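You operate a simulated robot arm through the tools that you are given. There is no shell and no other tool. Be economical: measure what you need, move in short steps, check, and stop when the job is done.

You are at the controls of a simulated robot arm. One attempt, no reset.

Task
Scour the tarnish off the copper bar, then grease the scoured patch; put pad and brush back. A coat counts when it lies all over at full strength: go over it till it gets no stronger. What is to be rubbed or washed off counts as gone when no trace of it is left.

Only the result counts: the job must be done as asked and must still hold three seconds after the hand-in. Knocking over, shifting, dropping, spilling or breaking anything else fails it.

Robot
A 6-joint arm with a two-finger parallel gripper, fixed in place. Base frame: the origin is at the foot of the arm, x ahead of it, y to its left, z up; the work surface is at about z = 0.82. Lengths are in m, angles in degrees, forces in N, time in s.
With the tool pointing down near the work surface it reaches from about 0.26 to 0.68 m from the base axis. Its first joint turns from -66.0 to 66.0 degrees. Payload 2.9 kg.
Tool frame: the origin (TCP) lies between the finger pads and is the grasp point; the fingertips stand 0.03 m ahead of it; z points along the fingers, y is the line along which they close. Largest opening 0.11 m; finger width 0.02, thickness 0.01; the body of the gripper, 0.048 by 0.112 m, starts 0.055 m behind the TCP.
Orientation is that of the tool frame in the base frame, as [roll, pitch, yaw] about the fixed x, y, z axes, in that order (R = Rz(yaw) Ry(pitch) Rx(roll)). With the fingers straight down and closing along the base's y, the tool's x points along the base's -x, its y along +y and its z along -z.

Tools
- The arm moves only by the tool play_rows. Its argument "deltas" is a list that holds one entry, the list of rows, each a list of 7 numbers: the shift along the tool's x, y, z in units of 30 mm (1.0 is 30 mm), then the turn, a rotation vector about the tool's x, y, z in units of 6 degrees (1.0 is 6 degrees), then the gripper command, from -1 (shut) to 1 (fully open), values between in proportion. In form: [[[tx, ty, tz, wx, wy, wz, hand], ...]]. A call has 1 to 10 rows; each row shifts and turns the commanded pose from where the row before left it, along the tool's axes as they then stand. A call with a number of a shift or a turn outside -1 to 1 is refused whole. A row lasts 0.2 s, in which the tool goes at most 0.05 m and 8.6 degrees; a call with a longer step from one row to the next is refused whole, and so is a gripper value outside its range. Where a pose cannot be reached the arm comes as near as it can. A force on the tool above 80 N (or 10 N above the force at the start of the call, whichever is more), or a blocked arm, ends the call early, and 0.2 s more pass. Each finger travels about 0.108 m/s and halts on what it meets, pressing with about 44 N; the grip force reading is that of the motor and also rises with nothing between the fingers. The clock runs only during rows and for 0.2 s after the last one: add rows that do not move to give the fingers time. It gives the time, the measured TCP pose, the force on the tool (base axes), the opening and the grip force at its end, in the units of the frame above (readings bear some noise), with the torque about the TCP (base axes, N m) and any sound that the robot's microphone picked up.
- Cameras (640 x 400 px; columns grow to the right, rows downward): "scene" is fixed at [0.0775, 0.4282, 1.3965]; the picture's right is [-0.79, -0.62, 0.00], its down [-0.27, 0.35, -0.90] and it looks along [0.55, -0.71, -0.44] (base axes); focal length 344 px, centre (320, 200). "wrist" rides on the gripper at [0.072, 0.017, -0.103] in the tool frame; the picture's right is [-0.23, 0.97, 0.00], its down [-0.76, -0.18, -0.62] and it looks along [-0.61, -0.14, 0.78] (tool axes); focal length 222 px, centre (320, 200). There is no depth. A picture from a camera that has moved, and an enlarged one, comes with that camera's place and axes in the base frame and with its lens.
- snapshot(camera): a new picture of that camera. It takes no simulated time.
- enlarge(camera, box): a new picture of the part [left, top, right, bottom] of that camera's present view, enlarged. It takes no simulated time.
- finish_job(): hands the job in; it is judged then, once.

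Work in short steps. Places have to be worked out from the pictures, the camera data and where the tool is seen: move nearer, look again, correct. Check each grasp and each placing, and mend what went wrong. You have 120 turns and 68 pictures in all, those below and enlarged ones among them. Open the gripper and draw the arm clear of the work before you hand the job in, unless the task says otherwise; then end with one line.

The tools are called after "Emit:" as a command line: name --argument value ..., lists and objects as JSON in quotes. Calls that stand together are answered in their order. play_rows: Moves the arm, as the interface text tells. Its arguments: {"type":"object","properties":{"deltas":{"type":"array","items":{"type":"array","items":{"type":"array","items":{"type":"number"}}}}},"required":["deltas"]} The other tools are called the same way: snapshot (camera) takes a picture; enlarge (camera, box) takes an enlarged picture of a part of a camera's view; finish_job () hands the job in.

At the start:

```text
time: 0.0
tool_pos: [0.4086, -0.1546, 1.1922]
ee_rot: [-180.0, 0.0, -180.0]
wrist_force: [0.6, -1.0, 0.2]
torque: [-0.02, -0.01, 0.0]
finger_gap: 0.11
grasp_force: 0.0
```

scene: 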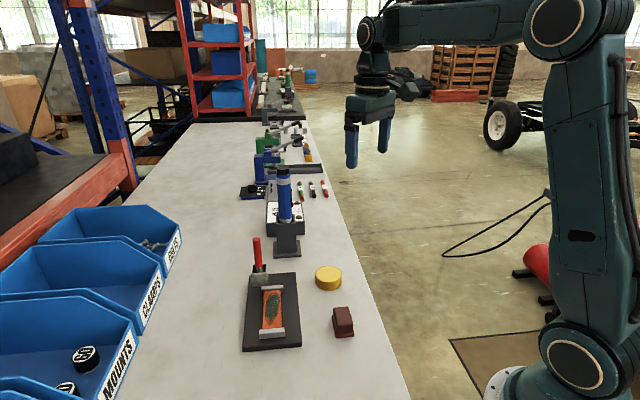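
wrist: 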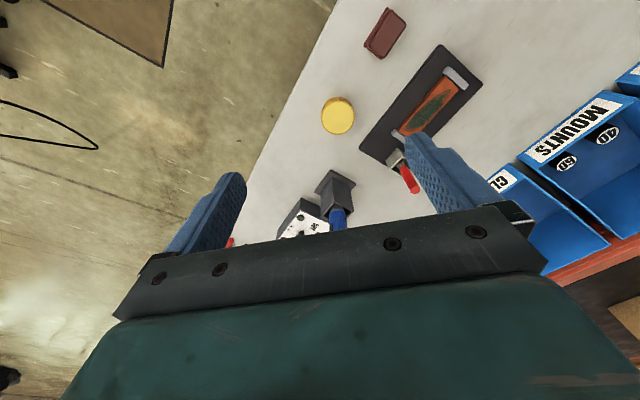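

I'll look closer at the work area: bar on dark board, red-brown pad, yellow tin, red-handled brush, blue object.

Emit:
enlarge --camera "scene" --box '[220, 220, 380, 360]'

Emit:
enlarge --camera "scene" --box '[220, 110, 350, 260]'

Emit:
enlarge --camera "wrist" --box '[270, 0, 510, 240]'

```text
2.86 times, centred on (300, 290) of scene
camera zoom: at [0.0775, 0.4282, 1.3965], right [-0.79, -0.62, 0.0], down [-0.27, 0.35, -0.9], along [0.55, -0.71, -0.44], focal length 983 px, centre (377, -57)
```

zoom: 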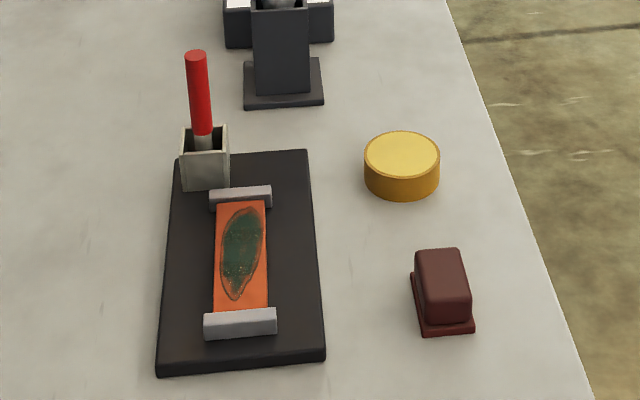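

```text
2.67 times, centred on (285, 185) of scene
camera zoom: at [0.0775, 0.4282, 1.3965], right [-0.79, -0.62, 0.0], down [-0.27, 0.35, -0.9], along [0.55, -0.71, -0.44], focal length 917 px, centre (413, 240)
```

zoom: 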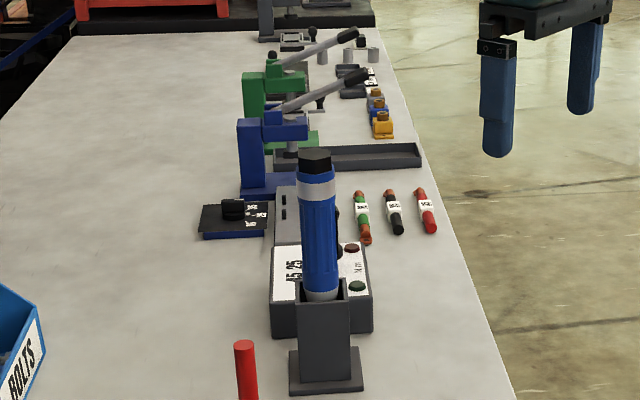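

```text
1.67 times, centred on (390, 120) of wrist
camera zoom: at [0.3356, -0.1379, 1.296], right [0.23, 0.97, 0.0], down [0.76, -0.18, 0.62], along [0.61, -0.14, -0.78], focal length 370 px, centre (203, 333)
```

zoom: 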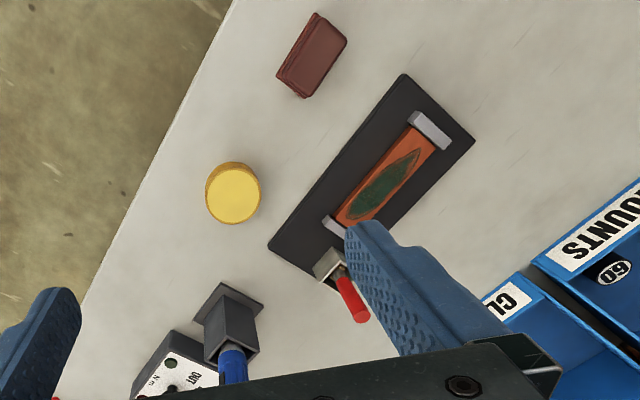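

Rough estimates: pad (0.37,-0.03), bar centre (0.52,0.03) running at ~45°, brush (0.614,-0.02), tin (0.49,-0.14). I'll come lower and pull back to look with the wrist camera.

Emit:
play_rows --deltas '[[[0.3, 0.5, 1, 0, 0, 0, 1], [0.3, 0.5, 1, 0, 0, 0, 1], [0.3, 0.5, 1, 0, 0, 0, 1], [0.3, 0.5, 1, 0, 0, 0, 1], [0.3, 0.5, 0.5, 0, 0, 0, 1], [0, 0, 0, 0, 0, 0, 1]]]'

Emit:
snapshot --camera "wrist"

```text
time: 1.4
tool_pos: [0.3632, -0.0803, 1.0573]
ee_rot: [180.0, 0.0, -180.0]
wrist_force: [-0.2, 0.1, -0.2]
torque: [-0.02, 0.01, 0.01]
finger_gap: 0.1102
grasp_force: 0.0
```

```text
62 pictures are left
camera wrist: at [0.2899, -0.0633, 1.1612], right [0.23, 0.97, 0.0], down [0.76, -0.18, 0.62], along [0.61, -0.14, -0.78], focal length 222 px, centre (320, 200)
```

wrist: 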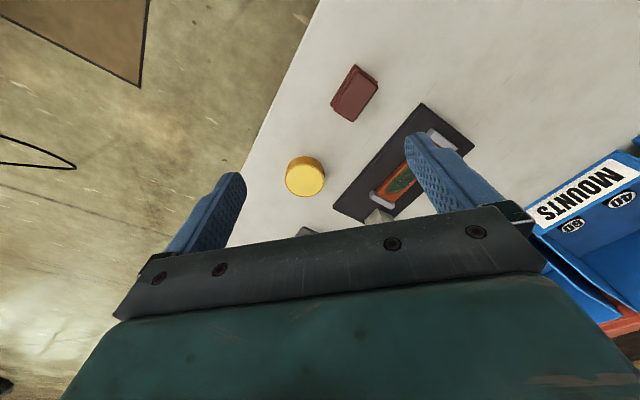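

Emit:
enlarge --camera "wrist" --box '[270, 50, 490, 240]'

```text
2.11 times, centred on (380, 145) of wrist
camera zoom: at [0.2899, -0.0633, 1.1612], right [0.23, 0.97, 0.0], down [0.76, -0.18, 0.62], along [0.61, -0.14, -0.78], focal length 468 px, centre (194, 316)
```

zoom: 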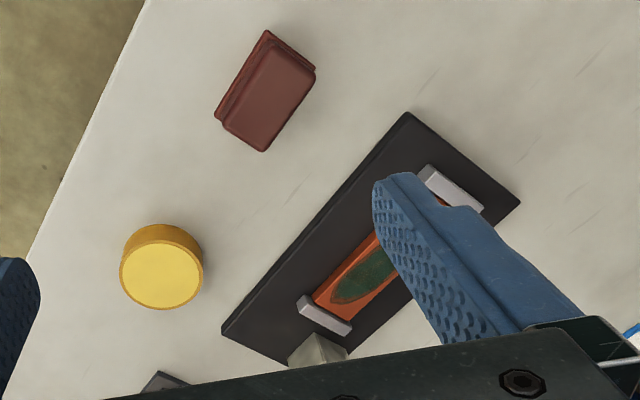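

Tin is at (0.487,-0.135), pad at (0.372,-0.035) aligned with the board at -45°. I'll turn the tool 45° and hover above the pad.

Emit:
play_rows --deltas '[[[0, 0, 0.4, 0, 0, 0.9375, 1], [0, 0, 0.4, 0, 0, 0.9375, 1], [0, 0, 0.4, 0, 0, 0.9375, 1], [0, 0, 0.4, 0, 0, 0.9375, 1], [0, 0, 0.4, 0, 0, 0.9375, 1], [0, 0, 0.4, 0, 0, 0.9375, 1], [0, 0, 0.4, 0, 0, 0.9375, 1], [0, 0, 0.4, 0, 0, 0.9375, 1], [0.46, 0.65, 0, 0, 0, 0, 1], [0.46, 0.65, 0, 0, 0, 0, 1]]]'

Emit:
snapshot --camera "wrist"

Emit:
enlarge --camera "scene" --box '[220, 200, 400, 360]'

```text
time: 3.6
tool_pos: [0.371, -0.0338, 0.96]
ee_rot: [180.0, 0.0, 135.0]
wrist_force: [0.5, 0.6, -0.2]
torque: [0.0, 0.01, 0.0]
finger_gap: 0.1098
grasp_force: 0.0
```

```text
60 pictures are left
camera wrist: at [0.3316, 0.0297, 1.0641], right [0.85, 0.53, 0.0], down [0.41, -0.66, 0.62], along [0.33, -0.53, -0.78], focal length 222 px, centre (320, 200)
```

wrist: 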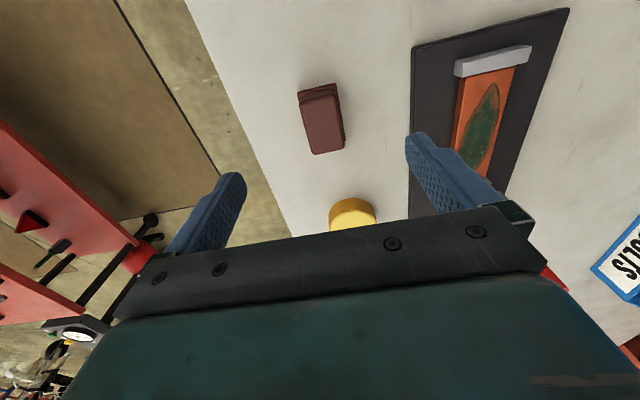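

```text
2.50 times, centred on (310, 280) of scene
camera zoom: at [0.0775, 0.4281, 1.3965], right [-0.79, -0.62, 0.0], down [-0.27, 0.35, -0.9], along [0.55, -0.71, -0.44], focal length 860 px, centre (345, 0)
```

zoom: 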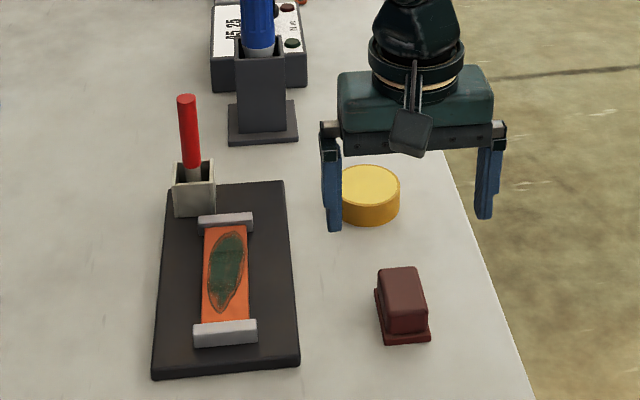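

Pad looks centred under the tool. Quick enlarged check before descending.

Emit:
enlarge --camera "wrist" --box '[270, 60, 370, 180]'

```text
3.33 times, centred on (320, 120) of wrist
camera zoom: at [0.3316, 0.0297, 1.0641], right [0.85, 0.53, 0.0], down [0.41, -0.66, 0.62], along [0.33, -0.53, -0.78], focal length 740 px, centre (320, 467)
```

zoom: 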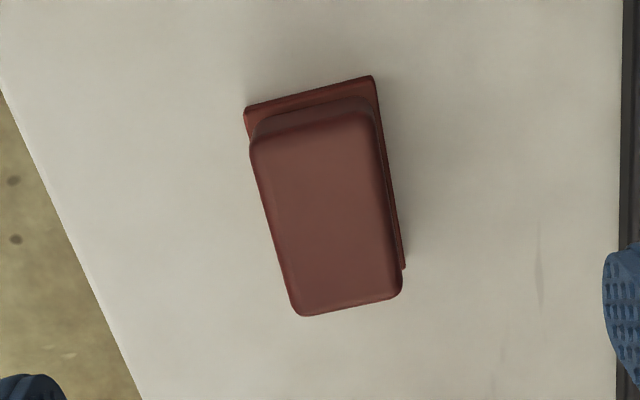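

Emit:
play_rows --deltas '[[[0, 0.1, 0.8, 0, 0, 0, 1], [0, 0, 0.8, 0, 0, 0, 1], [0, 0, 0.8, 0, 0, 0, 1], [0, 0, 0.77, 0, 0, 0, 1], [0, 0, 0, 0, 0, 0, 1]]]'

Emit:
enlarge --camera "scene" --box '[270, 250, 390, 370]'

```text
time: 4.8
tool_pos: [0.3723, -0.0319, 0.8669]
ee_rot: [180.0, 0.0, 135.0]
wrist_force: [-1.4, 0.2, -0.9]
torque: [0.03, 0.01, 0.02]
finger_gap: 0.1104
grasp_force: 0.0
```

```text
3.33 times, centred on (330, 310) of scene
camera zoom: at [0.0775, 0.4282, 1.3965], right [-0.79, -0.62, 0.0], down [-0.27, 0.35, -0.9], along [0.55, -0.71, -0.44], focal length 1147 px, centre (287, -167)
```

zoom: 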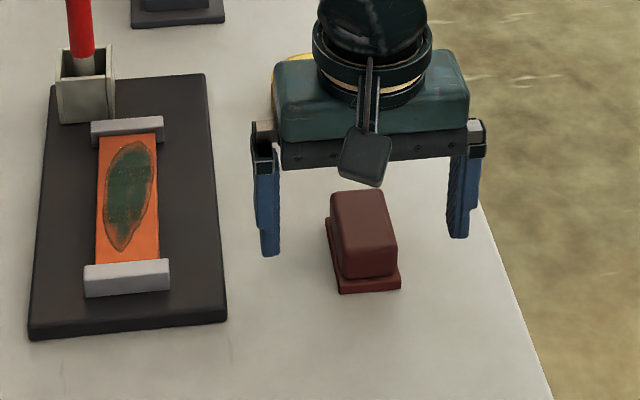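

Fingers straddle the pad body. Small correction along the pad axis then close.

Emit:
play_rows --deltas '[[[-0.15, 0, 0.07, 0, 0, 0, 1], [0, 0, 0, 0, 0, 0, 0.2], [0, 0, 0, 0, 0, 0, -0.3], [0, 0, 0, 0, 0, 0, -0.6], [0, 0, 0, 0, 0, 0, -1], [0, 0, 0, 0, 0, 0, -1]]]'

Emit:
enlarge --camera "scene" --box '[270, 250, 390, 370]'

```text
time: 6.2
tool_pos: [0.3758, -0.035, 0.8654]
ee_rot: [-180.0, -0.1, 134.9]
wrist_force: [0.5, 0.0, -0.1]
torque: [-0.04, 0.0, 0.0]
finger_gap: 0.0349
grasp_force: 44.2
```

```text
3.33 times, centred on (330, 310) of scene
camera zoom: at [0.0775, 0.4282, 1.3965], right [-0.79, -0.62, 0.0], down [-0.27, 0.35, -0.9], along [0.55, -0.71, -0.44], focal length 1147 px, centre (287, -167)
```

zoom: 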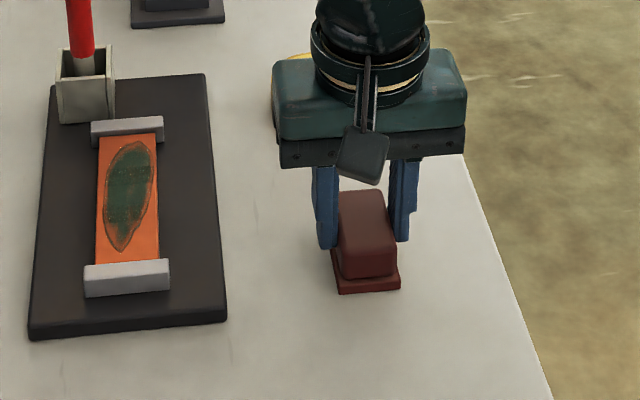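

Pad gripped (34.9 mm; home TCP 0.376,-0.035,0.8654). Lifting and hovering over the bar centre (~0.513,0.036).

Emit:
play_rows --deltas '[[[0, 0, -1, 0, 0, 0, -1], [0, 0, -1, 0, 0, 0, -1], [0, 0, -1, 0, 0, 0, -1], [-0.31, 0.98, 0, 0, 0, 0, -1], [-0.31, 0.98, 0, 0, 0, 0, -1], [-0.31, 0.98, 0, 0, 0, 0, -1], [-0.31, 0.98, 0, 0, 0, 0, -1], [-0.31, 0.98, 0, 0, 0, 0, -1], [0, 0, 0.8, 0, 0, 0, -1], [0, 0, 0, 0, 0, 0, -1]]]'

Emit:
enlarge --camera "scene" --box '[210, 210, 350, 360]'

Emit:
snapshot --camera "wrist"

```text
time: 8.4
tool_pos: [0.5112, 0.0391, 0.9301]
ee_rot: [179.9, 0.0, 135.0]
wrist_force: [0.5, 0.0, -0.3]
torque: [-0.01, 0.01, -0.02]
finger_gap: 0.0347
grasp_force: 43.2
```

```text
2.67 times, centred on (280, 285) of scene
camera zoom: at [0.0775, 0.4282, 1.3965], right [-0.79, -0.62, 0.0], down [-0.27, 0.35, -0.9], along [0.55, -0.71, -0.44], focal length 917 px, centre (427, -27)
```

zoom: 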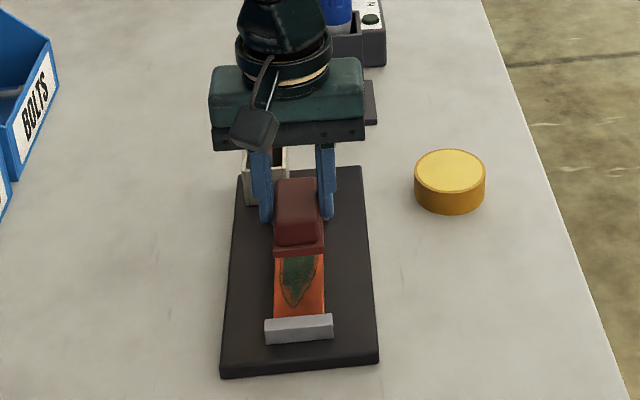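

```text
54 pictures are left
camera wrist: at [0.4713, 0.1027, 1.0333], right [0.85, 0.53, 0.0], down [0.41, -0.66, 0.62], along [0.33, -0.53, -0.78], focal length 222 px, centre (320, 200)
```

wrist: 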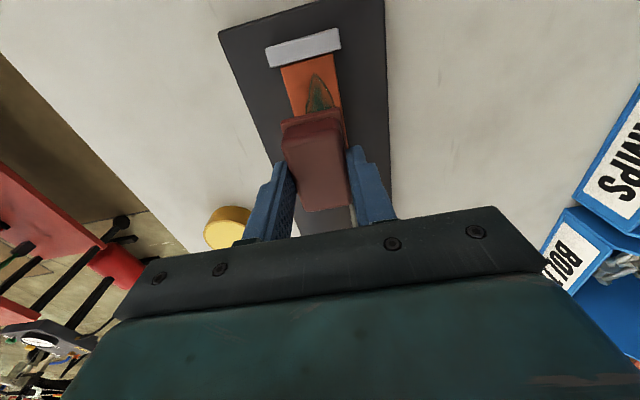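

Pad lines up with bar (about 3 mm lateral correction). Descending to near contact (expected at TCP z≈0.885).

Emit:
play_rows --deltas '[[[0, 0.1, 0.7, 0, 0, 0, -1], [0, 0, 0.6, 0, 0, 0, -1], [0, 0, 0.1, 0, 0, 0, -1], [0, 0, 0.05, 0, 0, 0, -1], [0, 0, 0, 0, 0, 0, -1]]]'

Emit:
enlarge --camera "scene" --box '[230, 240, 330, 350]'

```text
time: 9.6
tool_pos: [0.5165, 0.0401, 0.8894]
ee_rot: [179.8, 0.3, 135.0]
wrist_force: [-8.6, -0.1, 40.9]
torque: [-0.13, 0.37, -0.01]
finger_gap: 0.0348
grasp_force: 44.0
```

```text
3.64 times, centred on (280, 295) of scene
camera zoom: at [0.0766, 0.4281, 1.3965], right [-0.79, -0.62, 0.0], down [-0.27, 0.35, -0.9], along [0.55, -0.71, -0.44], focal length 1251 px, centre (466, -146)
```

zoom: 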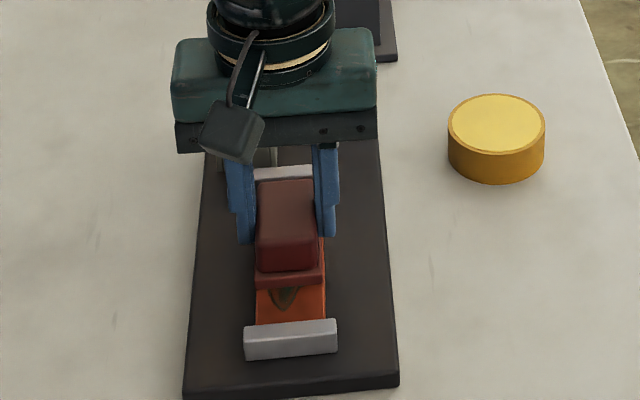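

Contact with 41 N — ease slightly, then stroke along the bar gently.

Emit:
play_rows --deltas '[[[0.2, 0, -0.04, 0, 0, 0, -1], [0.2, 0, 0, 0, 0, 0, -1], [0.2, 0, 0, 0, 0, 0, -1], [0.2, 0, 0, 0, 0, 0, -1], [-0.2, 0, 0, 0, 0, 0, -1], [-0.2, 0, 0, 0, 0, 0, -1], [-0.2, 0, 0, 0, 0, 0, -1], [-0.2, 0, 0, 0, 0, 0, -1], [-0.2, 0, 0, 0, 0, 0, -1], [-0.2, 0, 0, 0, 0, 0, -1]]]'

Emit:
enlarge --camera "scene" --box '[230, 240, 330, 350]'

```text
time: 11.8
tool_pos: [0.5237, 0.0304, 0.8887]
ee_rot: [-179.9, 0.0, 135.1]
wrist_force: [-5.9, 6.2, 25.0]
torque: [0.03, -0.02, 0.05]
finger_gap: 0.0348
grasp_force: 43.6
```

```text
3.64 times, centred on (280, 295) of scene
camera zoom: at [0.077, 0.4283, 1.3965], right [-0.79, -0.62, 0.0], down [-0.27, 0.35, -0.9], along [0.55, -0.71, -0.44], focal length 1251 px, centre (466, -146)
```

zoom: 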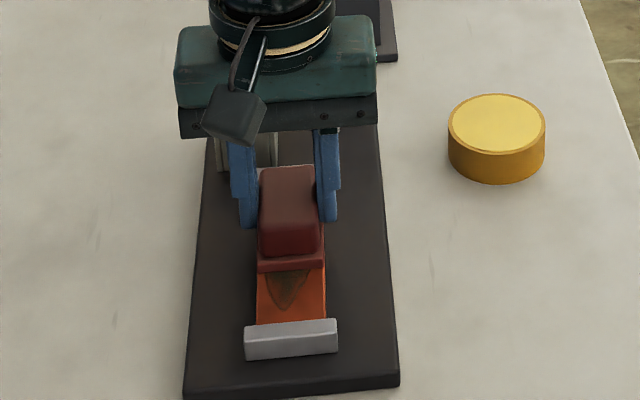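

Tarnish thins under the pad. Continuing strokes along the full free length.

Emit:
play_rows --deltas '[[[0.3, 0, 0, 0, 0, 0, -1], [0.3, 0, 0, 0, 0, 0, -1], [0.3, 0, 0, 0, 0, 0, -1], [0.3, 0, 0, 0, 0, 0, -1], [-0.3, 0, 0, 0, 0, 0, -1], [-0.3, 0, 0, 0, 0, 0, -1], [-0.3, 0, 0, 0, 0, 0, -1], [-0.3, 0, 0, 0, 0, 0, -1], [-0.15, 0, 0, 0, 0, 0, -1], [0.15, 0, 0, 0, 0, 0, -1]]]'

Emit:
play_rows --deltas '[[[0.3, 0, 0, 0, 0, 0, -1], [0.3, 0, 0, 0, 0, 0, -1], [0.3, 0, 0, 0, 0, 0, -1], [0.3, 0, 0, 0, 0, 0, -1], [-0.3, 0, 0, 0, 0, 0, -1], [-0.3, 0, 0, 0, 0, 0, -1], [-0.3, 0, 0, 0, 0, 0, -1], [-0.3, 0, 0, 0, 0, 0, -1], [-0.15, 0, 0, 0, 0, 0, -1], [0.15, 0, 0, 0, 0, 0, -1]]]'

Emit:
enlarge --camera "scene" --box '[230, 240, 330, 350]'

```text
time: 14.0
tool_pos: [0.5245, 0.0276, 0.889]
ee_rot: [-180.0, 0.2, 134.8]
wrist_force: [3.7, -4.5, 14.9]
torque: [-0.06, -0.06, 0.01]
finger_gap: 0.0351
grasp_force: 43.9
```

```text
time: 16.2
tool_pos: [0.5241, 0.0287, 0.8898]
ee_rot: [179.9, 0.3, 134.8]
wrist_force: [5.4, -6.0, 22.3]
torque: [0.06, 0.21, 0.02]
finger_gap: 0.0347
grasp_force: 44.0
```

```text
3.64 times, centred on (280, 295) of scene
camera zoom: at [0.0773, 0.428, 1.3965], right [-0.79, -0.62, 0.0], down [-0.27, 0.35, -0.9], along [0.55, -0.71, -0.44], focal length 1251 px, centre (466, -146)
```

zoom: 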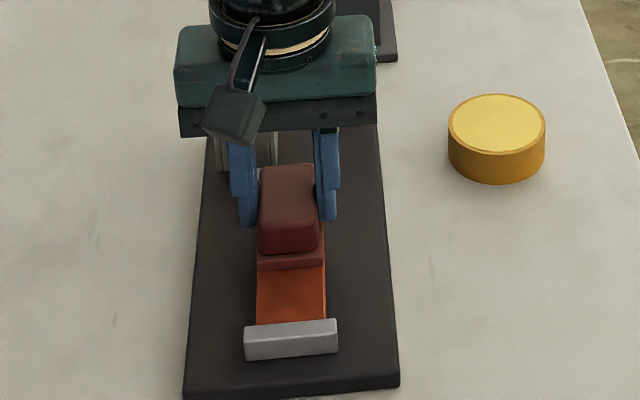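

Near half is clean. One more set with a bit more reach at the far end, then lift to inspect.

Emit:
play_rows --deltas '[[[-0.15, 0, 0, 0, 0, 0, -1], [-0.15, 0, 0, 0, 0, 0, -1], [0.25, 0, 0, 0, 0, 0, -1], [0.25, 0, 0, 0, 0, 0, -1], [-0.25, 0, 0, 0, 0, 0, -1], [-0.25, 0, 0, 0, 0, 0, -1], [0.3, 0, 0, 0, 0, 0, -1], [0.3, 0, 0, 0, 0, 0, -1], [0.3, 0, 0, 0, 0, 0, -1], [0.3, 0, 0, 0, 0, 0, -1]]]'

Emit:
play_rows --deltas '[[[0, 0, -0.5, 0, 0, 0, -1], [0, 0, -0.8, 0, 0, 0, -1], [0, 0, -0.8, 0, 0, 0, -1], [0, -1, 0, 0, 0, 0, -1], [0, -1, 0, 0, 0, 0, -1], [0, -1, 0, 0, 0, 0, -1], [0, -1, 0, 0, 0, 0, -1], [0, -0.5, 0, 0, 0, 0, -1], [0, 0, 0, 0, 0, 0, -1]]]'

Emit:
enlarge --camera "scene" --box '[240, 260, 310, 350]'

Emit:
snapshot --camera "wrist"

```text
time: 18.4
tool_pos: [0.5065, 0.0509, 0.889]
ee_rot: [179.9, 0.0, 135.1]
wrist_force: [3.0, -2.8, 12.2]
torque: [-0.15, -0.14, -0.01]
finger_gap: 0.0348
grasp_force: 44.3
```

```text
time: 20.4
tool_pos: [0.4073, -0.0455, 0.9489]
ee_rot: [-179.9, 0.0, 135.0]
wrist_force: [-1.0, 0.5, -1.5]
torque: [-0.02, -0.03, 0.0]
finger_gap: 0.0346
grasp_force: 44.4
```

```text
4.44 times, centred on (275, 305) of scene
camera zoom: at [0.0775, 0.4282, 1.3965], right [-0.79, -0.62, 0.0], down [-0.27, 0.35, -0.9], along [0.55, -0.71, -0.44], focal length 1529 px, centre (520, -267)
```

zoom: 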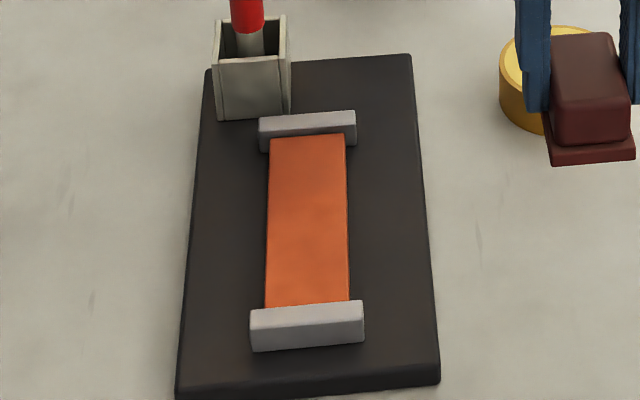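

```text
49 pictures are left
camera wrist: at [0.3677, 0.0175, 1.0523], right [0.85, 0.53, 0.0], down [0.41, -0.66, 0.62], along [0.33, -0.53, -0.78], focal length 222 px, centre (320, 200)
```

wrist: 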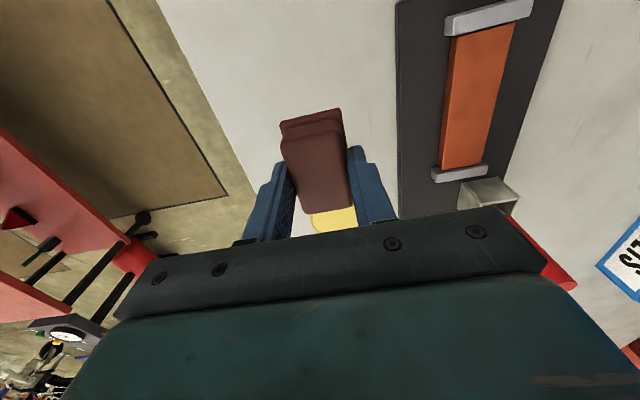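

Emit:
enlarge --camera "wrist" --box '[420, 0, 540, 190]'

Emit:
enlarge --camera "scene" --box '[260, 280, 300, 335]'

```text
2.11 times, centred on (480, 95) of wrist
camera zoom: at [0.3677, 0.0175, 1.0523], right [0.85, 0.53, 0.0], down [0.41, -0.66, 0.62], along [0.33, -0.53, -0.78], focal length 468 px, centre (-17, 421)
```

zoom: 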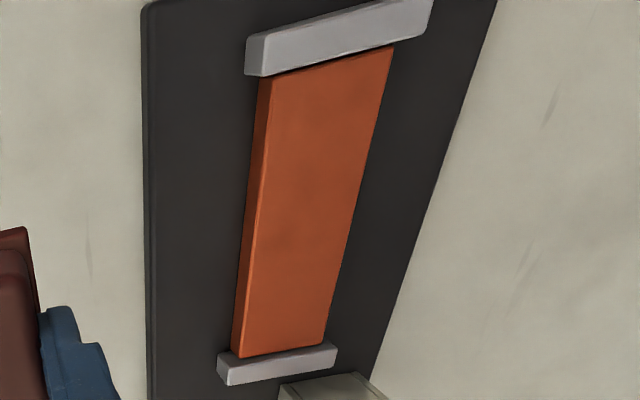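

```text
7.27 times, centred on (280, 308) of scene
camera zoom: at [0.0775, 0.4282, 1.3965], right [-0.79, -0.62, 0.0], down [-0.27, 0.35, -0.9], along [0.55, -0.71, -0.44], focal length 2502 px, centre (611, -582)
```

zoom: 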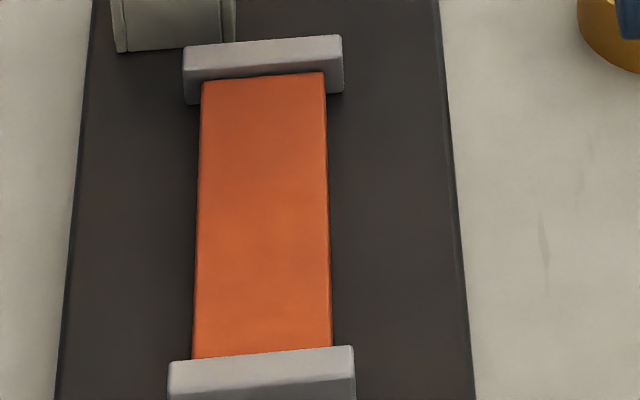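

There is faint mottling mid-bar; might be a trace. I'll go over it again, focused on the middle and far half, then compare.

Emit:
play_rows --deltas '[[[-0.5, 0.9, 0, 0, 0, 0, -1], [0, 0.9, 0, 0, 0, 0, -1], [0, 0.9, 0, 0, 0, 0, -1], [0, 0.9, 0, 0, 0, 0, -1], [0, 0.9, 0, 0, 0, 0, -1], [0, 0, 0.8, 0, 0, 0, -1], [0, 0, 0.8, 0, 0, 0, -1], [0, 0, 0.4, 0, 0, 0, -1], [0, 0, 0.12, 0, 0, 0, -1], [0, 0, 0, 0, 0, 0, -1]]]'

Emit:
play_rows --deltas '[[[-0.25, 0, 0, 0, 0, 0, -1], [-0.25, 0, 0, 0, 0, 0, -1], [-0.25, 0, 0, 0, 0, 0, -1], [0.25, 0, 0, 0, 0, 0, -1], [0.25, 0, 0, 0, 0, 0, -1], [0.25, 0, 0, 0, 0, 0, -1], [-0.25, 0, 0, 0, 0, 0, -1], [-0.25, 0, 0, 0, 0, 0, -1], [-0.25, 0, 0, 0, 0, 0, -1], [0.25, 0.1, 0, 0, 0, 0, -1]]]'

Emit:
play_rows --deltas '[[[0.25, 0, 0, 0, 0, 0, -1], [0.25, 0, 0, 0, 0, 0, -1], [0.25, 0, 0, 0, 0, 0, -1], [0.25, -0.1, 0, 0, 0, 0, -1], [-0.25, -0.1, 0, 0, 0, 0, -1], [-0.25, 0, 0, 0, 0, 0, -1], [-0.25, 0, 0, 0, 0, 0, -1], [-0.25, 0, 0, 0, 0, 0, -1], [-0.25, 0, 0, 0, 0, 0, -1], [-0.1, 0, 0, 0, 0, 0, -1]]]'

Emit:
play_rows --deltas '[[[0.3, 0.1, 0, 0, 0, 0, -1], [0.3, 0, 0, 0, 0, 0, -1], [0, 0, -0.7, 0, 0, 0, -1], [0, 0, -0.7, 0, 0, 0, -1], [0, 0, -0.7, 0, 0, 0, -1], [0, -0.9, 0, 0, 0, 0, -1], [0, -0.9, 0, 0, 0, 0, -1], [0, -0.9, 0, 0, 0, 0, -1], [0, -0.9, 0, 0, 0, 0, -1], [0, -0.9, 0, 0, 0, 0, -1]]]'

Emit:
enlarge --camera "scene" --box '[260, 280, 300, 335]'

```text
time: 22.6
tool_pos: [0.5168, 0.0386, 0.8882]
ee_rot: [-180.0, 0.1, 135.0]
wrist_force: [-2.2, -1.9, 10.5]
torque: [-0.08, 0.17, -0.04]
finger_gap: 0.0345
grasp_force: 43.8
```

```text
time: 24.8
tool_pos: [0.5288, 0.0302, 0.8892]
ee_rot: [-180.0, 0.1, 134.9]
wrist_force: [0.5, -4.1, 10.8]
torque: [-0.12, 0.08, -0.04]
finger_gap: 0.0347
grasp_force: 44.0
```

```text
time: 27.0
tool_pos: [0.5309, 0.0205, 0.8873]
ee_rot: [180.0, -0.1, 135.0]
wrist_force: [-6.6, 6.3, 24.3]
torque: [0.16, 0.14, 0.0]
finger_gap: 0.0345
grasp_force: 43.8
```

```text
time: 29.2
tool_pos: [0.4257, -0.0621, 0.952]
ee_rot: [-180.0, 0.0, 135.1]
wrist_force: [-0.1, -0.2, -0.4]
torque: [0.01, 0.0, -0.02]
finger_gap: 0.0345
grasp_force: 43.9
```

```text
7.27 times, centred on (280, 308) of scene
camera zoom: at [0.0775, 0.4282, 1.3965], right [-0.79, -0.62, 0.0], down [-0.27, 0.35, -0.9], along [0.55, -0.71, -0.44], focal length 2502 px, centre (611, -582)
```

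zoom: 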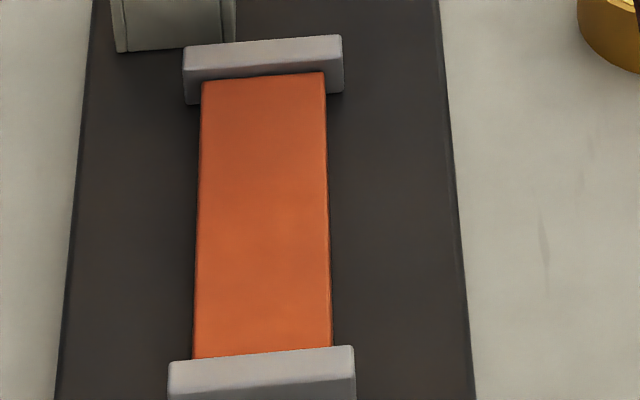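

Mottle is barely changed but I'll do one more firm round to be sure.

Emit:
play_rows --deltas '[[[-0.1, 0.9, 0, 0, 0, 0, -1], [0, 0.9, 0, 0, 0, 0, -1], [0, 0.9, 0, 0, 0, 0, -1], [0, 0.9, 0, 0, 0, 0, -1], [0, 0.9, 0, 0, 0, 0, -1], [0, 0, 0.8, 0, 0, 0, -1], [0, 0, 0.8, 0, 0, 0, -1], [0, 0, 0.4, 0, 0, 0, -1], [0, 0, 0.13, 0, 0, 0, -1], [0, 0, 0, 0, 0, 0, -1]]]'

Emit:
play_rows --deltas '[[[0.2, 0, 0, 0, 0, 0, -1], [0.2, 0, 0, 0, 0, 0, -1], [0.2, 0, 0, 0, 0, 0, -1], [0.2, 0, 0, 0, 0, 0, -1], [-0.2, 0, 0, 0, 0, 0, -1], [-0.2, 0, 0, 0, 0, 0, -1], [-0.2, 0, 0, 0, 0, 0, -1], [-0.2, 0, 0, 0, 0, 0, -1], [-0.2, 0, 0, 0, 0, 0, -1], [0.2, 0, 0, 0, 0, 0, -1]]]'

Emit:
play_rows --deltas '[[[0.2, 0, 0, 0, 0, 0, -1], [0.2, 0, 0, 0, 0, 0, -1], [0.2, 0, 0, 0, 0, 0, -1], [0.2, 0, 0, 0, 0, 0, -1], [-0.2, 0, 0, 0, 0, 0, -1], [-0.2, 0, 0, 0, 0, 0, -1], [-0.2, 0, 0, 0, 0, 0, -1], [-0.2, 0, 0, 0, 0, 0, -1], [-0.2, 0, 0, 0, 0, 0, -1], [0.2, 0, 0, 0, 0, 0, -1]]]'

Emit:
play_rows --deltas '[[[0.3, 0, 0, 0, 0, 0, -1], [0.3, 0, 0, 0, 0, 0, -1], [0, 0, -0.7, 0, 0, 0, -1], [0, 0, -0.7, 0, 0, 0, -1], [0, 0, -0.7, 0, 0, 0, -1], [0, -0.9, 0, 0, 0, 0, -1], [0, -0.9, 0, 0, 0, 0, -1], [0, -0.9, 0, 0, 0, 0, -1], [0, -0.9, 0, 0, 0, 0, -1], [0, -0.9, 0, 0, 0, 0, -1]]]'

Emit:
enlarge --camera "scene" --box '[260, 280, 300, 335]'

```text
time: 31.4
tool_pos: [0.5235, 0.0316, 0.888]
ee_rot: [179.9, 0.1, 135.0]
wrist_force: [-6.6, -2.5, 29.5]
torque: [-0.09, 0.44, -0.05]
finger_gap: 0.035
grasp_force: 43.8
```

```text
time: 33.6
tool_pos: [0.5249, 0.0307, 0.8869]
ee_rot: [179.9, 0.3, 134.8]
wrist_force: [5.2, -7.2, 25.8]
torque: [0.02, 0.23, 0.03]
finger_gap: 0.0346
grasp_force: 44.2
```

```text
time: 35.8
tool_pos: [0.5239, 0.0309, 0.8882]
ee_rot: [179.9, 0.3, 134.7]
wrist_force: [5.6, -8.2, 25.5]
torque: [0.02, 0.3, 0.03]
finger_gap: 0.0347
grasp_force: 43.7
```

```text
time: 38.0
tool_pos: [0.4145, -0.0512, 0.9503]
ee_rot: [-180.0, 0.1, 135.0]
wrist_force: [-0.2, 0.0, 0.0]
torque: [0.01, 0.0, 0.03]
finger_gap: 0.0347
grasp_force: 44.0
```

```text
7.27 times, centred on (280, 308) of scene
camera zoom: at [0.0775, 0.4282, 1.3965], right [-0.79, -0.62, 0.0], down [-0.27, 0.35, -0.9], along [0.55, -0.71, -0.44], focal length 2502 px, centre (611, -582)
```

zoom: 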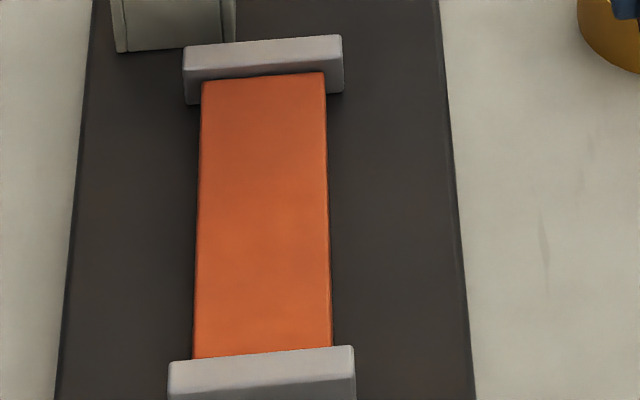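

Surface unchanged: clean. Returning the pad to its home spot.

Emit:
play_rows --deltas '[[[0.43, -0.18, 0, 0, 0, 0, -1], [0.43, -0.18, 0, 0, 0, 0, -1], [0.43, -0.17, 0, 0, 0, 0, -1], [0, 0, 0.9, 0, 0, 0, -1], [0, 0, 0.9, 0, 0, 0, -1], [0, 0, 0.8, 0, 0, 0, -1], [0, 0, 0.1, 0, 0, 0, -1], [0, 0, 0.07, 0, 0, 0, -1], [0, 0, 0, 0, 0, 0, -1]]]'

Emit:
enlarge --camera "scene" --box '[270, 250, 390, 370]'

```text
time: 40.0
tool_pos: [0.3789, -0.0352, 0.867]
ee_rot: [-180.0, 0.1, 135.0]
wrist_force: [0.2, 0.4, -0.5]
torque: [0.03, 0.0, 0.02]
finger_gap: 0.035
grasp_force: 44.3
```

```text
3.33 times, centred on (330, 310) of scene
camera zoom: at [0.0775, 0.4282, 1.3965], right [-0.79, -0.62, 0.0], down [-0.27, 0.35, -0.9], along [0.55, -0.71, -0.44], focal length 1147 px, centre (287, -167)
```

zoom: 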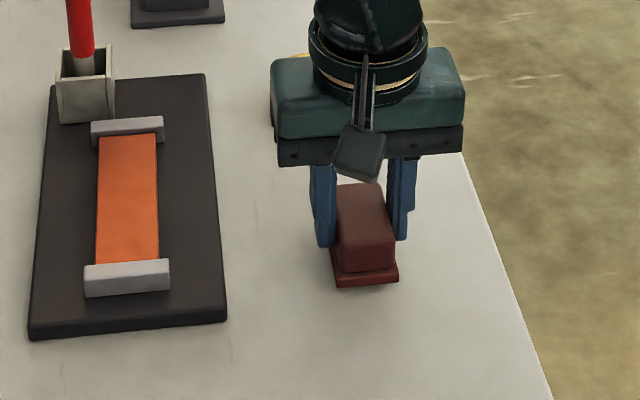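

Pad is still ~2-4 mm above the table; lower in small steps and correct x by 3 mm.

Emit:
play_rows --deltas '[[[0.07, -0.07, 0.04, 0, 0, 0, -1], [0, 0, 0.04, 0, 0, 0, -1], [0, 0, 0, 0, 0, 0, -1]]]'

```text
time: 40.8
tool_pos: [0.3748, -0.035, 0.8637]
ee_rot: [179.9, 0.0, 135.0]
wrist_force: [0.3, 0.7, -0.5]
torque: [-0.01, -0.02, 0.01]
finger_gap: 0.0348
grasp_force: 43.5
```

Emit:
play_rows --deltas '[[[0, 0, 0.04, 0, 0, 0, -1], [0, 0, 0.03, 0, 0, 0, -1], [0, 0, 0, 0, 0, 0, -1]]]'

Emit:
enlarge --camera "scene" --box '[300, 270, 380, 350]'

```text
time: 41.6
tool_pos: [0.3729, -0.0349, 0.8616]
ee_rot: [179.9, 0.1, 135.0]
wrist_force: [0.4, 0.1, -0.4]
torque: [-0.01, 0.0, 0.06]
finger_gap: 0.0348
grasp_force: 44.0
```

```text
5.00 times, centred on (340, 310) of scene
camera zoom: at [0.0775, 0.4282, 1.3965], right [-0.79, -0.62, 0.0], down [-0.27, 0.35, -0.9], along [0.55, -0.71, -0.44], focal length 1720 px, centre (220, -350)
```

zoom: 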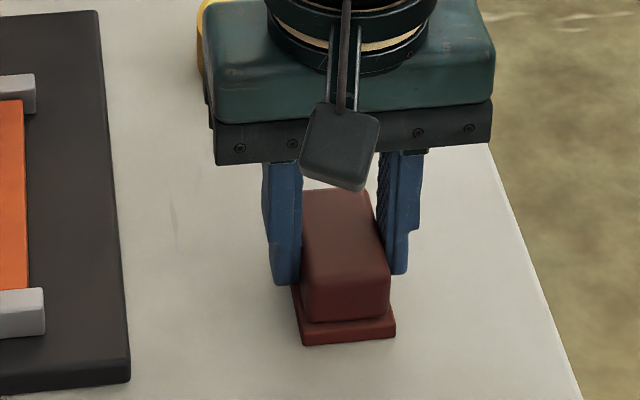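

Emit:
play_rows --deltas '[[[0, 0, 0.04, 0, 0, 0, -1], [0, 0, 0.03, 0, 0, 0, -1], [0, 0, 0, 0, 0, 0, -1]]]'

```text
time: 42.4
tool_pos: [0.3749, -0.0342, 0.8606]
ee_rot: [-180.0, 0.1, 135.1]
wrist_force: [-12.0, 2.2, 40.3]
torque: [0.02, 0.36, 0.0]
finger_gap: 0.0349
grasp_force: 44.2
```

Table contact felt. Ease up 1 mm, open and lift straight up.

Emit:
play_rows --deltas '[[[0, 0, -0.05, 0, 0, 0, -1], [0, 0, 0, 0, 0, 0, -0.2], [0, 0, 0, 0, 0, 0, 0.4], [0, 0, 0, 0, 0, 0, 0.4], [0, 0, -0.7, 0, 0, 0, 0.4], [0, 0, -1, 0, 0, 0, 0.4], [0, 0, -1, 0, 0, 0, 0.4], [0, 0, -1, 0, 0, 0, 0.4], [0, 0, -0.5, 0, 0, 0, 0.4], [0, 0, 0, 0, 0, 0, 0.4]]]'

Emit:
snapshot --camera "scene"

```text
time: 44.6
tool_pos: [0.3746, -0.0363, 0.9868]
ee_rot: [180.0, -0.1, 135.0]
wrist_force: [1.1, 0.6, 0.5]
torque: [0.02, 0.01, -0.01]
finger_gap: 0.077
grasp_force: 0.2
```

```text
42 pictures are left
```

scene: 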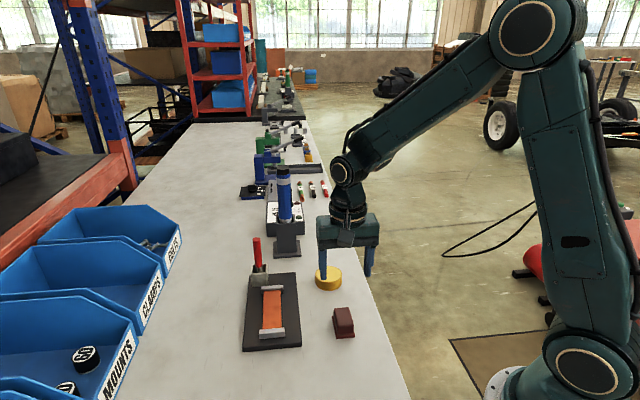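

Pad is home. Now inspect the tin, blue tool and brush up close.

Emit:
enlarge --camera "scene" --box '[235, 220, 305, 300]'

Emit:
enlarge --camera "wrist" --box '[270, 120, 400, 240]'

Emit:
enlarge --camera "scene" --box '[250, 150, 330, 260]'

```text
5.00 times, centred on (270, 260) of scene
camera zoom: at [0.0775, 0.4282, 1.3965], right [-0.79, -0.62, 0.0], down [-0.27, 0.35, -0.9], along [0.55, -0.71, -0.44], focal length 1720 px, centre (570, -100)
```

zoom: 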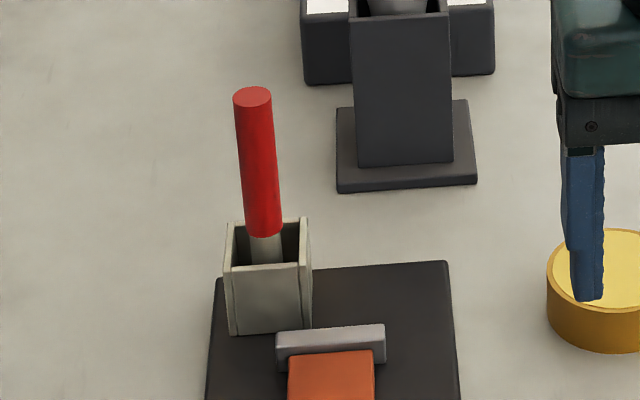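

```text
3.33 times, centred on (335, 180) of wrist
camera zoom: at [0.3349, 0.0273, 1.0905], right [0.85, 0.53, 0.0], down [0.41, -0.66, 0.62], along [0.33, -0.53, -0.78], focal length 740 px, centre (270, 267)
```

zoom: 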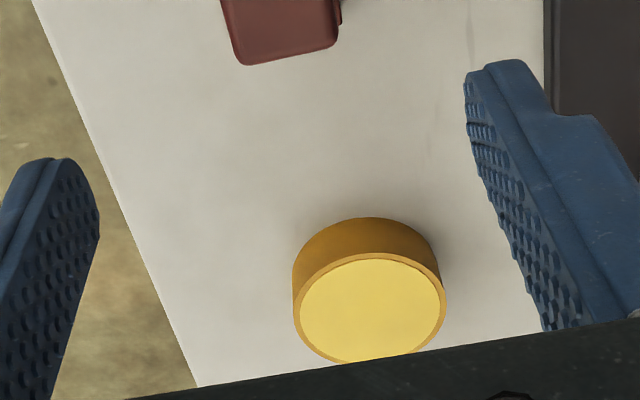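

```text
3.64 times, centred on (290, 205) of scene
camera zoom: at [0.0775, 0.4282, 1.3965], right [-0.79, -0.62, 0.0], down [-0.27, 0.35, -0.9], along [0.55, -0.71, -0.44], focal length 1251 px, centre (429, 182)
```

zoom: 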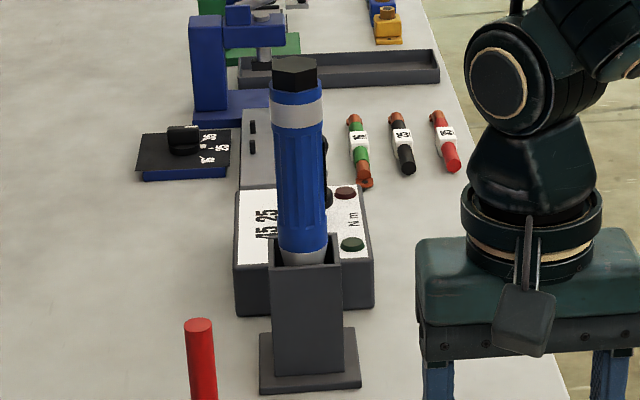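

The tin is open grease; brush handle is at about (0.618,-0.024), red part z 0.877–0.955, in a holder on the board corner. Move above the brush at z≈1.03.

Emit:
play_rows --deltas '[[[0, 0, -0.8, 0, 0, 0, 0.4], [0, 0, -0.7, 0, 0, 0, 0.4], [-0.78, 0.86, 0, 0, 0, 0, 0.4], [-0.78, 0.86, 0, 0, 0, 0, 0.4], [-0.78, 0.86, 0, 0, 0, 0, 0.4], [-0.78, 0.86, 0, 0, 0, 0, 0.4], [-0.78, 0.86, 0, 0, 0, 0, 0.4], [-0.78, 0.86, 0, 0, 0, 0, 0.4], [-0.78, 0.86, 0, 0, 0, 0, 0.4], [0, 0, 0, 0, 0, 0, 0.4]]]'

Emit:
snapshot --camera "wrist"

Emit:
enlarge --camera "scene" --box '[200, 170, 320, 300]'

```text
time: 46.8
tool_pos: [0.6161, -0.0248, 1.0303]
ee_rot: [-180.0, 0.1, 135.0]
wrist_force: [0.2, -0.7, 0.0]
torque: [0.01, 0.03, 0.03]
finger_gap: 0.0771
grasp_force: 0.0
```

```text
38 pictures are left
camera wrist: at [0.5761, 0.0393, 1.134], right [0.85, 0.53, 0.0], down [0.41, -0.66, 0.62], along [0.33, -0.53, -0.78], focal length 222 px, centre (320, 200)
```

wrist: 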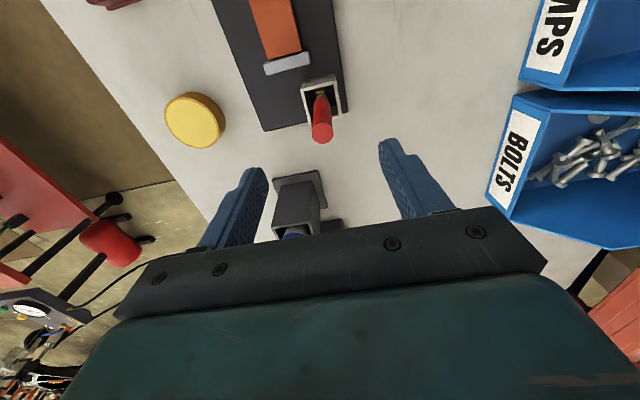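

```text
3.08 times, centred on (260, 235) of scene
camera zoom: at [0.0775, 0.4282, 1.3965], right [-0.79, -0.62, 0.0], down [-0.27, 0.35, -0.9], along [0.55, -0.71, -0.44], focal length 1058 px, centre (505, 92)
```

zoom: 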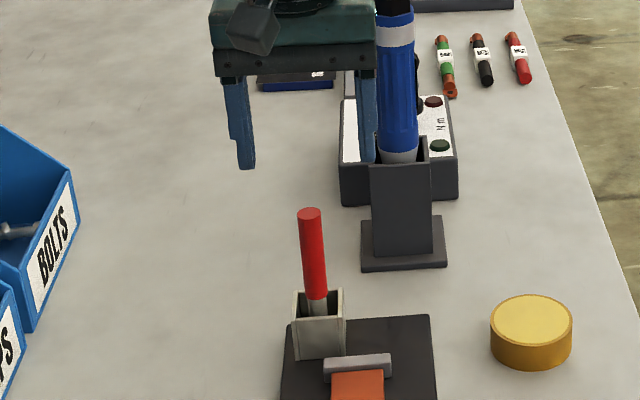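

Brush top lies ~3 mm off TCP axis with a slight lean. Descend around the handle with small correction.

Emit:
play_rows --deltas '[[[0.13, 0.1, 0.5, 0, 0, 0, 0.4], [0, 0, 0.9, 0, 0, 0, 0.4], [0, 0, 0.9, 0, 0, 0, 0.4], [0, 0, 0.9, 0, 0, 0, 0.4], [0, 0, 0.1, 0, 0, 0, 0.4], [0, 0, 0, 0, 0, 0, 0.4]]]'

Emit:
enlarge --camera "wrist" --box '[230, 60, 410, 240]'

Emit:
enlarge --camera "scene" --box '[220, 200, 320, 300]'

```text
time: 48.2
tool_pos: [0.6174, -0.0182, 0.9322]
ee_rot: [180.0, 0.0, 135.0]
wrist_force: [0.4, -0.8, -0.1]
torque: [0.01, 0.01, 0.02]
finger_gap: 0.0768
grasp_force: 0.0
```

```text
2.22 times, centred on (320, 150) of wrist
camera zoom: at [0.5766, 0.0457, 1.0356], right [0.85, 0.53, 0.0], down [0.41, -0.66, 0.62], along [0.33, -0.53, -0.78], focal length 494 px, centre (320, 311)
```

zoom: 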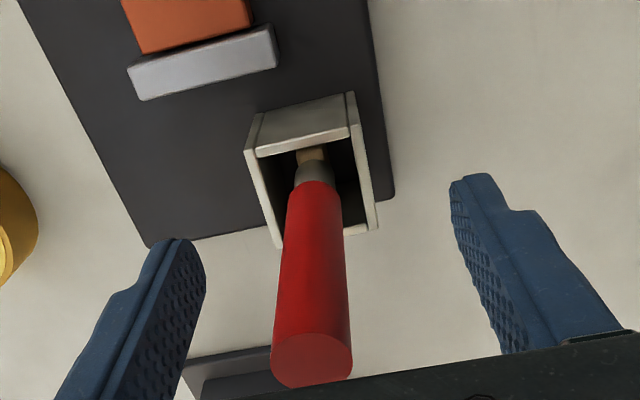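

```text
4.00 times, centred on (270, 250) of scene
camera zoom: at [0.0775, 0.4282, 1.3965], right [-0.79, -0.62, 0.0], down [-0.27, 0.35, -0.9], along [0.55, -0.71, -0.44], focal length 1376 px, centre (520, 0)
```

zoom: 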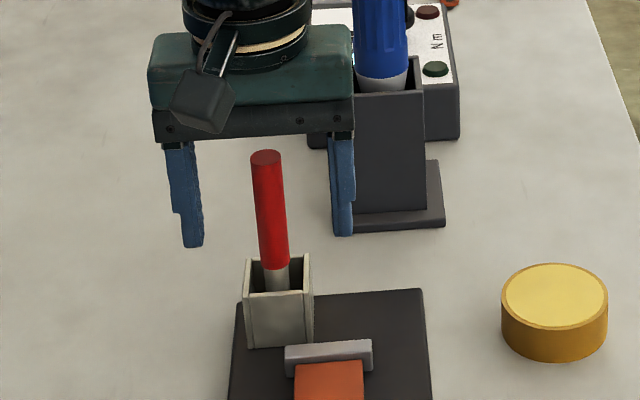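

Handle is centred between the fingers. Closing.

Emit:
play_rows --deltas '[[[0, 0, 0, 0, 0, 0, 0], [0, 0, 0, 0, 0, 0, -0.4], [0, 0, 0, 0, 0, 0, -1], [0, 0, 0, 0, 0, 0, -1], [0, 0, 0, 0, 0, 0, -1]]]'

Emit:
play_rows --deltas '[[[0, 0, -0.6, 0, 0, 0, -1], [0, 0, -0.8, 0, 0, 0, -1], [0, 0, -0.8, 0, 0, 0, -1], [0, 0, -0.8, 0, 0, 0, -1], [0, 0, 0, 0, 0, 0, -1]]]'

Emit:
enlarge --camera "scene" --box '[220, 160, 340, 300]'

Emit:
enlarge --camera "wrist" --box '[230, 60, 410, 240]'

```text
time: 49.4
tool_pos: [0.6173, -0.0176, 0.9332]
ee_rot: [-180.0, 0.0, 135.1]
wrist_force: [1.0, -0.6, 1.4]
torque: [0.04, -0.03, 0.0]
finger_gap: 0.0166
grasp_force: 44.4
```

```text
time: 50.6
tool_pos: [0.6175, -0.0154, 1.0241]
ee_rot: [-180.0, 0.1, 135.0]
wrist_force: [-0.2, 0.5, -1.1]
torque: [0.0, 0.03, 0.0]
finger_gap: 0.0167
grasp_force: 43.7
```

```text
2.86 times, centred on (280, 230) of scene
camera zoom: at [0.0775, 0.4282, 1.3965], right [-0.79, -0.62, 0.0], down [-0.27, 0.35, -0.9], along [0.55, -0.71, -0.44], focal length 983 px, centre (434, 114)
```

zoom: 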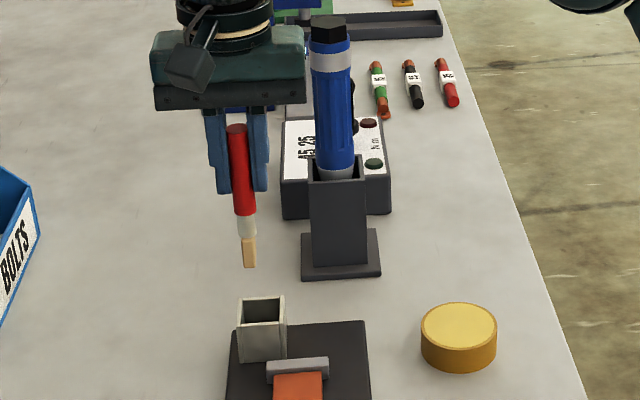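

```text
2.22 times, centred on (320, 150) of wrist
camera zoom: at [0.5779, 0.0478, 1.1276], right [0.85, 0.53, 0.0], down [0.41, -0.66, 0.62], along [0.33, -0.53, -0.78], focal length 494 px, centre (320, 311)
```

zoom: 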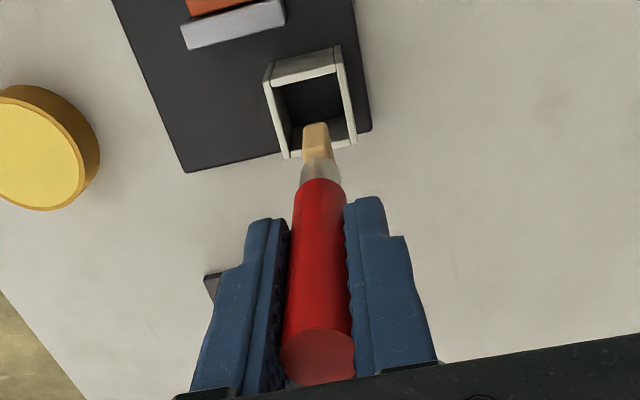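

Brush held: tip ~0.10 below TCP, ~7 mm toward tool +x. Move over the tin at (0.487,-0.135).

Emit:
play_rows --deltas '[[[0, -0.985, 0, 0, 0, 0, -1], [0, -0.985, 0, 0, 0, 0, -1], [0, -0.985, 0, 0, 0, 0, -1], [0, -0.985, 0, 0, 0, 0, -1], [0, -0.985, 0, 0, 0, 0, -1], [0, -0.985, 0, 0, 0, 0, -1], [0, 0, 0.8, 0, 0, 0, -1], [0, 0, 0.8, 0, 0, 0, -1], [0, 0, 0, 0, 0, 0, -1]]]'

Emit:
enlarge --camera "scene" --box '[270, 190, 390, 310]'

Emit:
enlarge --camera "wrist" --box '[230, 60, 410, 240]'

```text
time: 52.6
tool_pos: [0.4873, -0.1442, 0.9751]
ee_rot: [180.0, 0.0, 135.0]
wrist_force: [0.4, -0.1, 0.4]
torque: [-0.04, 0.01, 0.03]
finger_gap: 0.0164
grasp_force: 43.9
```

```text
3.33 times, centred on (330, 250) of scene
camera zoom: at [0.0775, 0.4282, 1.3965], right [-0.79, -0.62, 0.0], down [-0.27, 0.35, -0.9], along [0.55, -0.71, -0.44], focal length 1147 px, centre (287, 33)
```

zoom: 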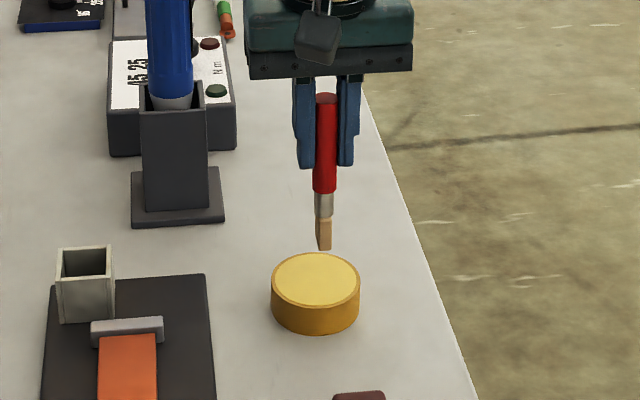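

```text
2.22 times, centred on (320, 150) of wrist
camera zoom: at [0.4483, -0.081, 1.0793], right [0.85, 0.53, 0.0], down [0.41, -0.66, 0.62], along [0.33, -0.53, -0.78], focal length 494 px, centre (320, 311)
```

zoom: 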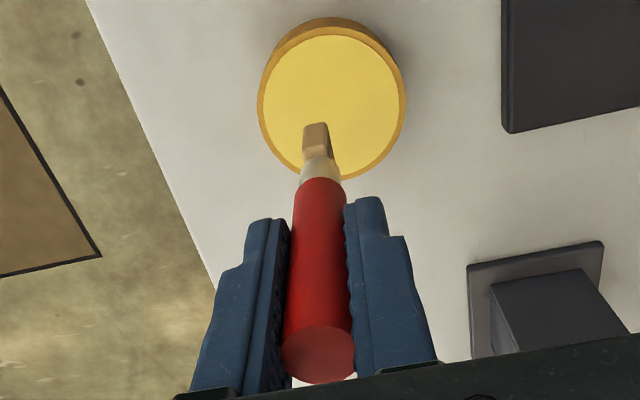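

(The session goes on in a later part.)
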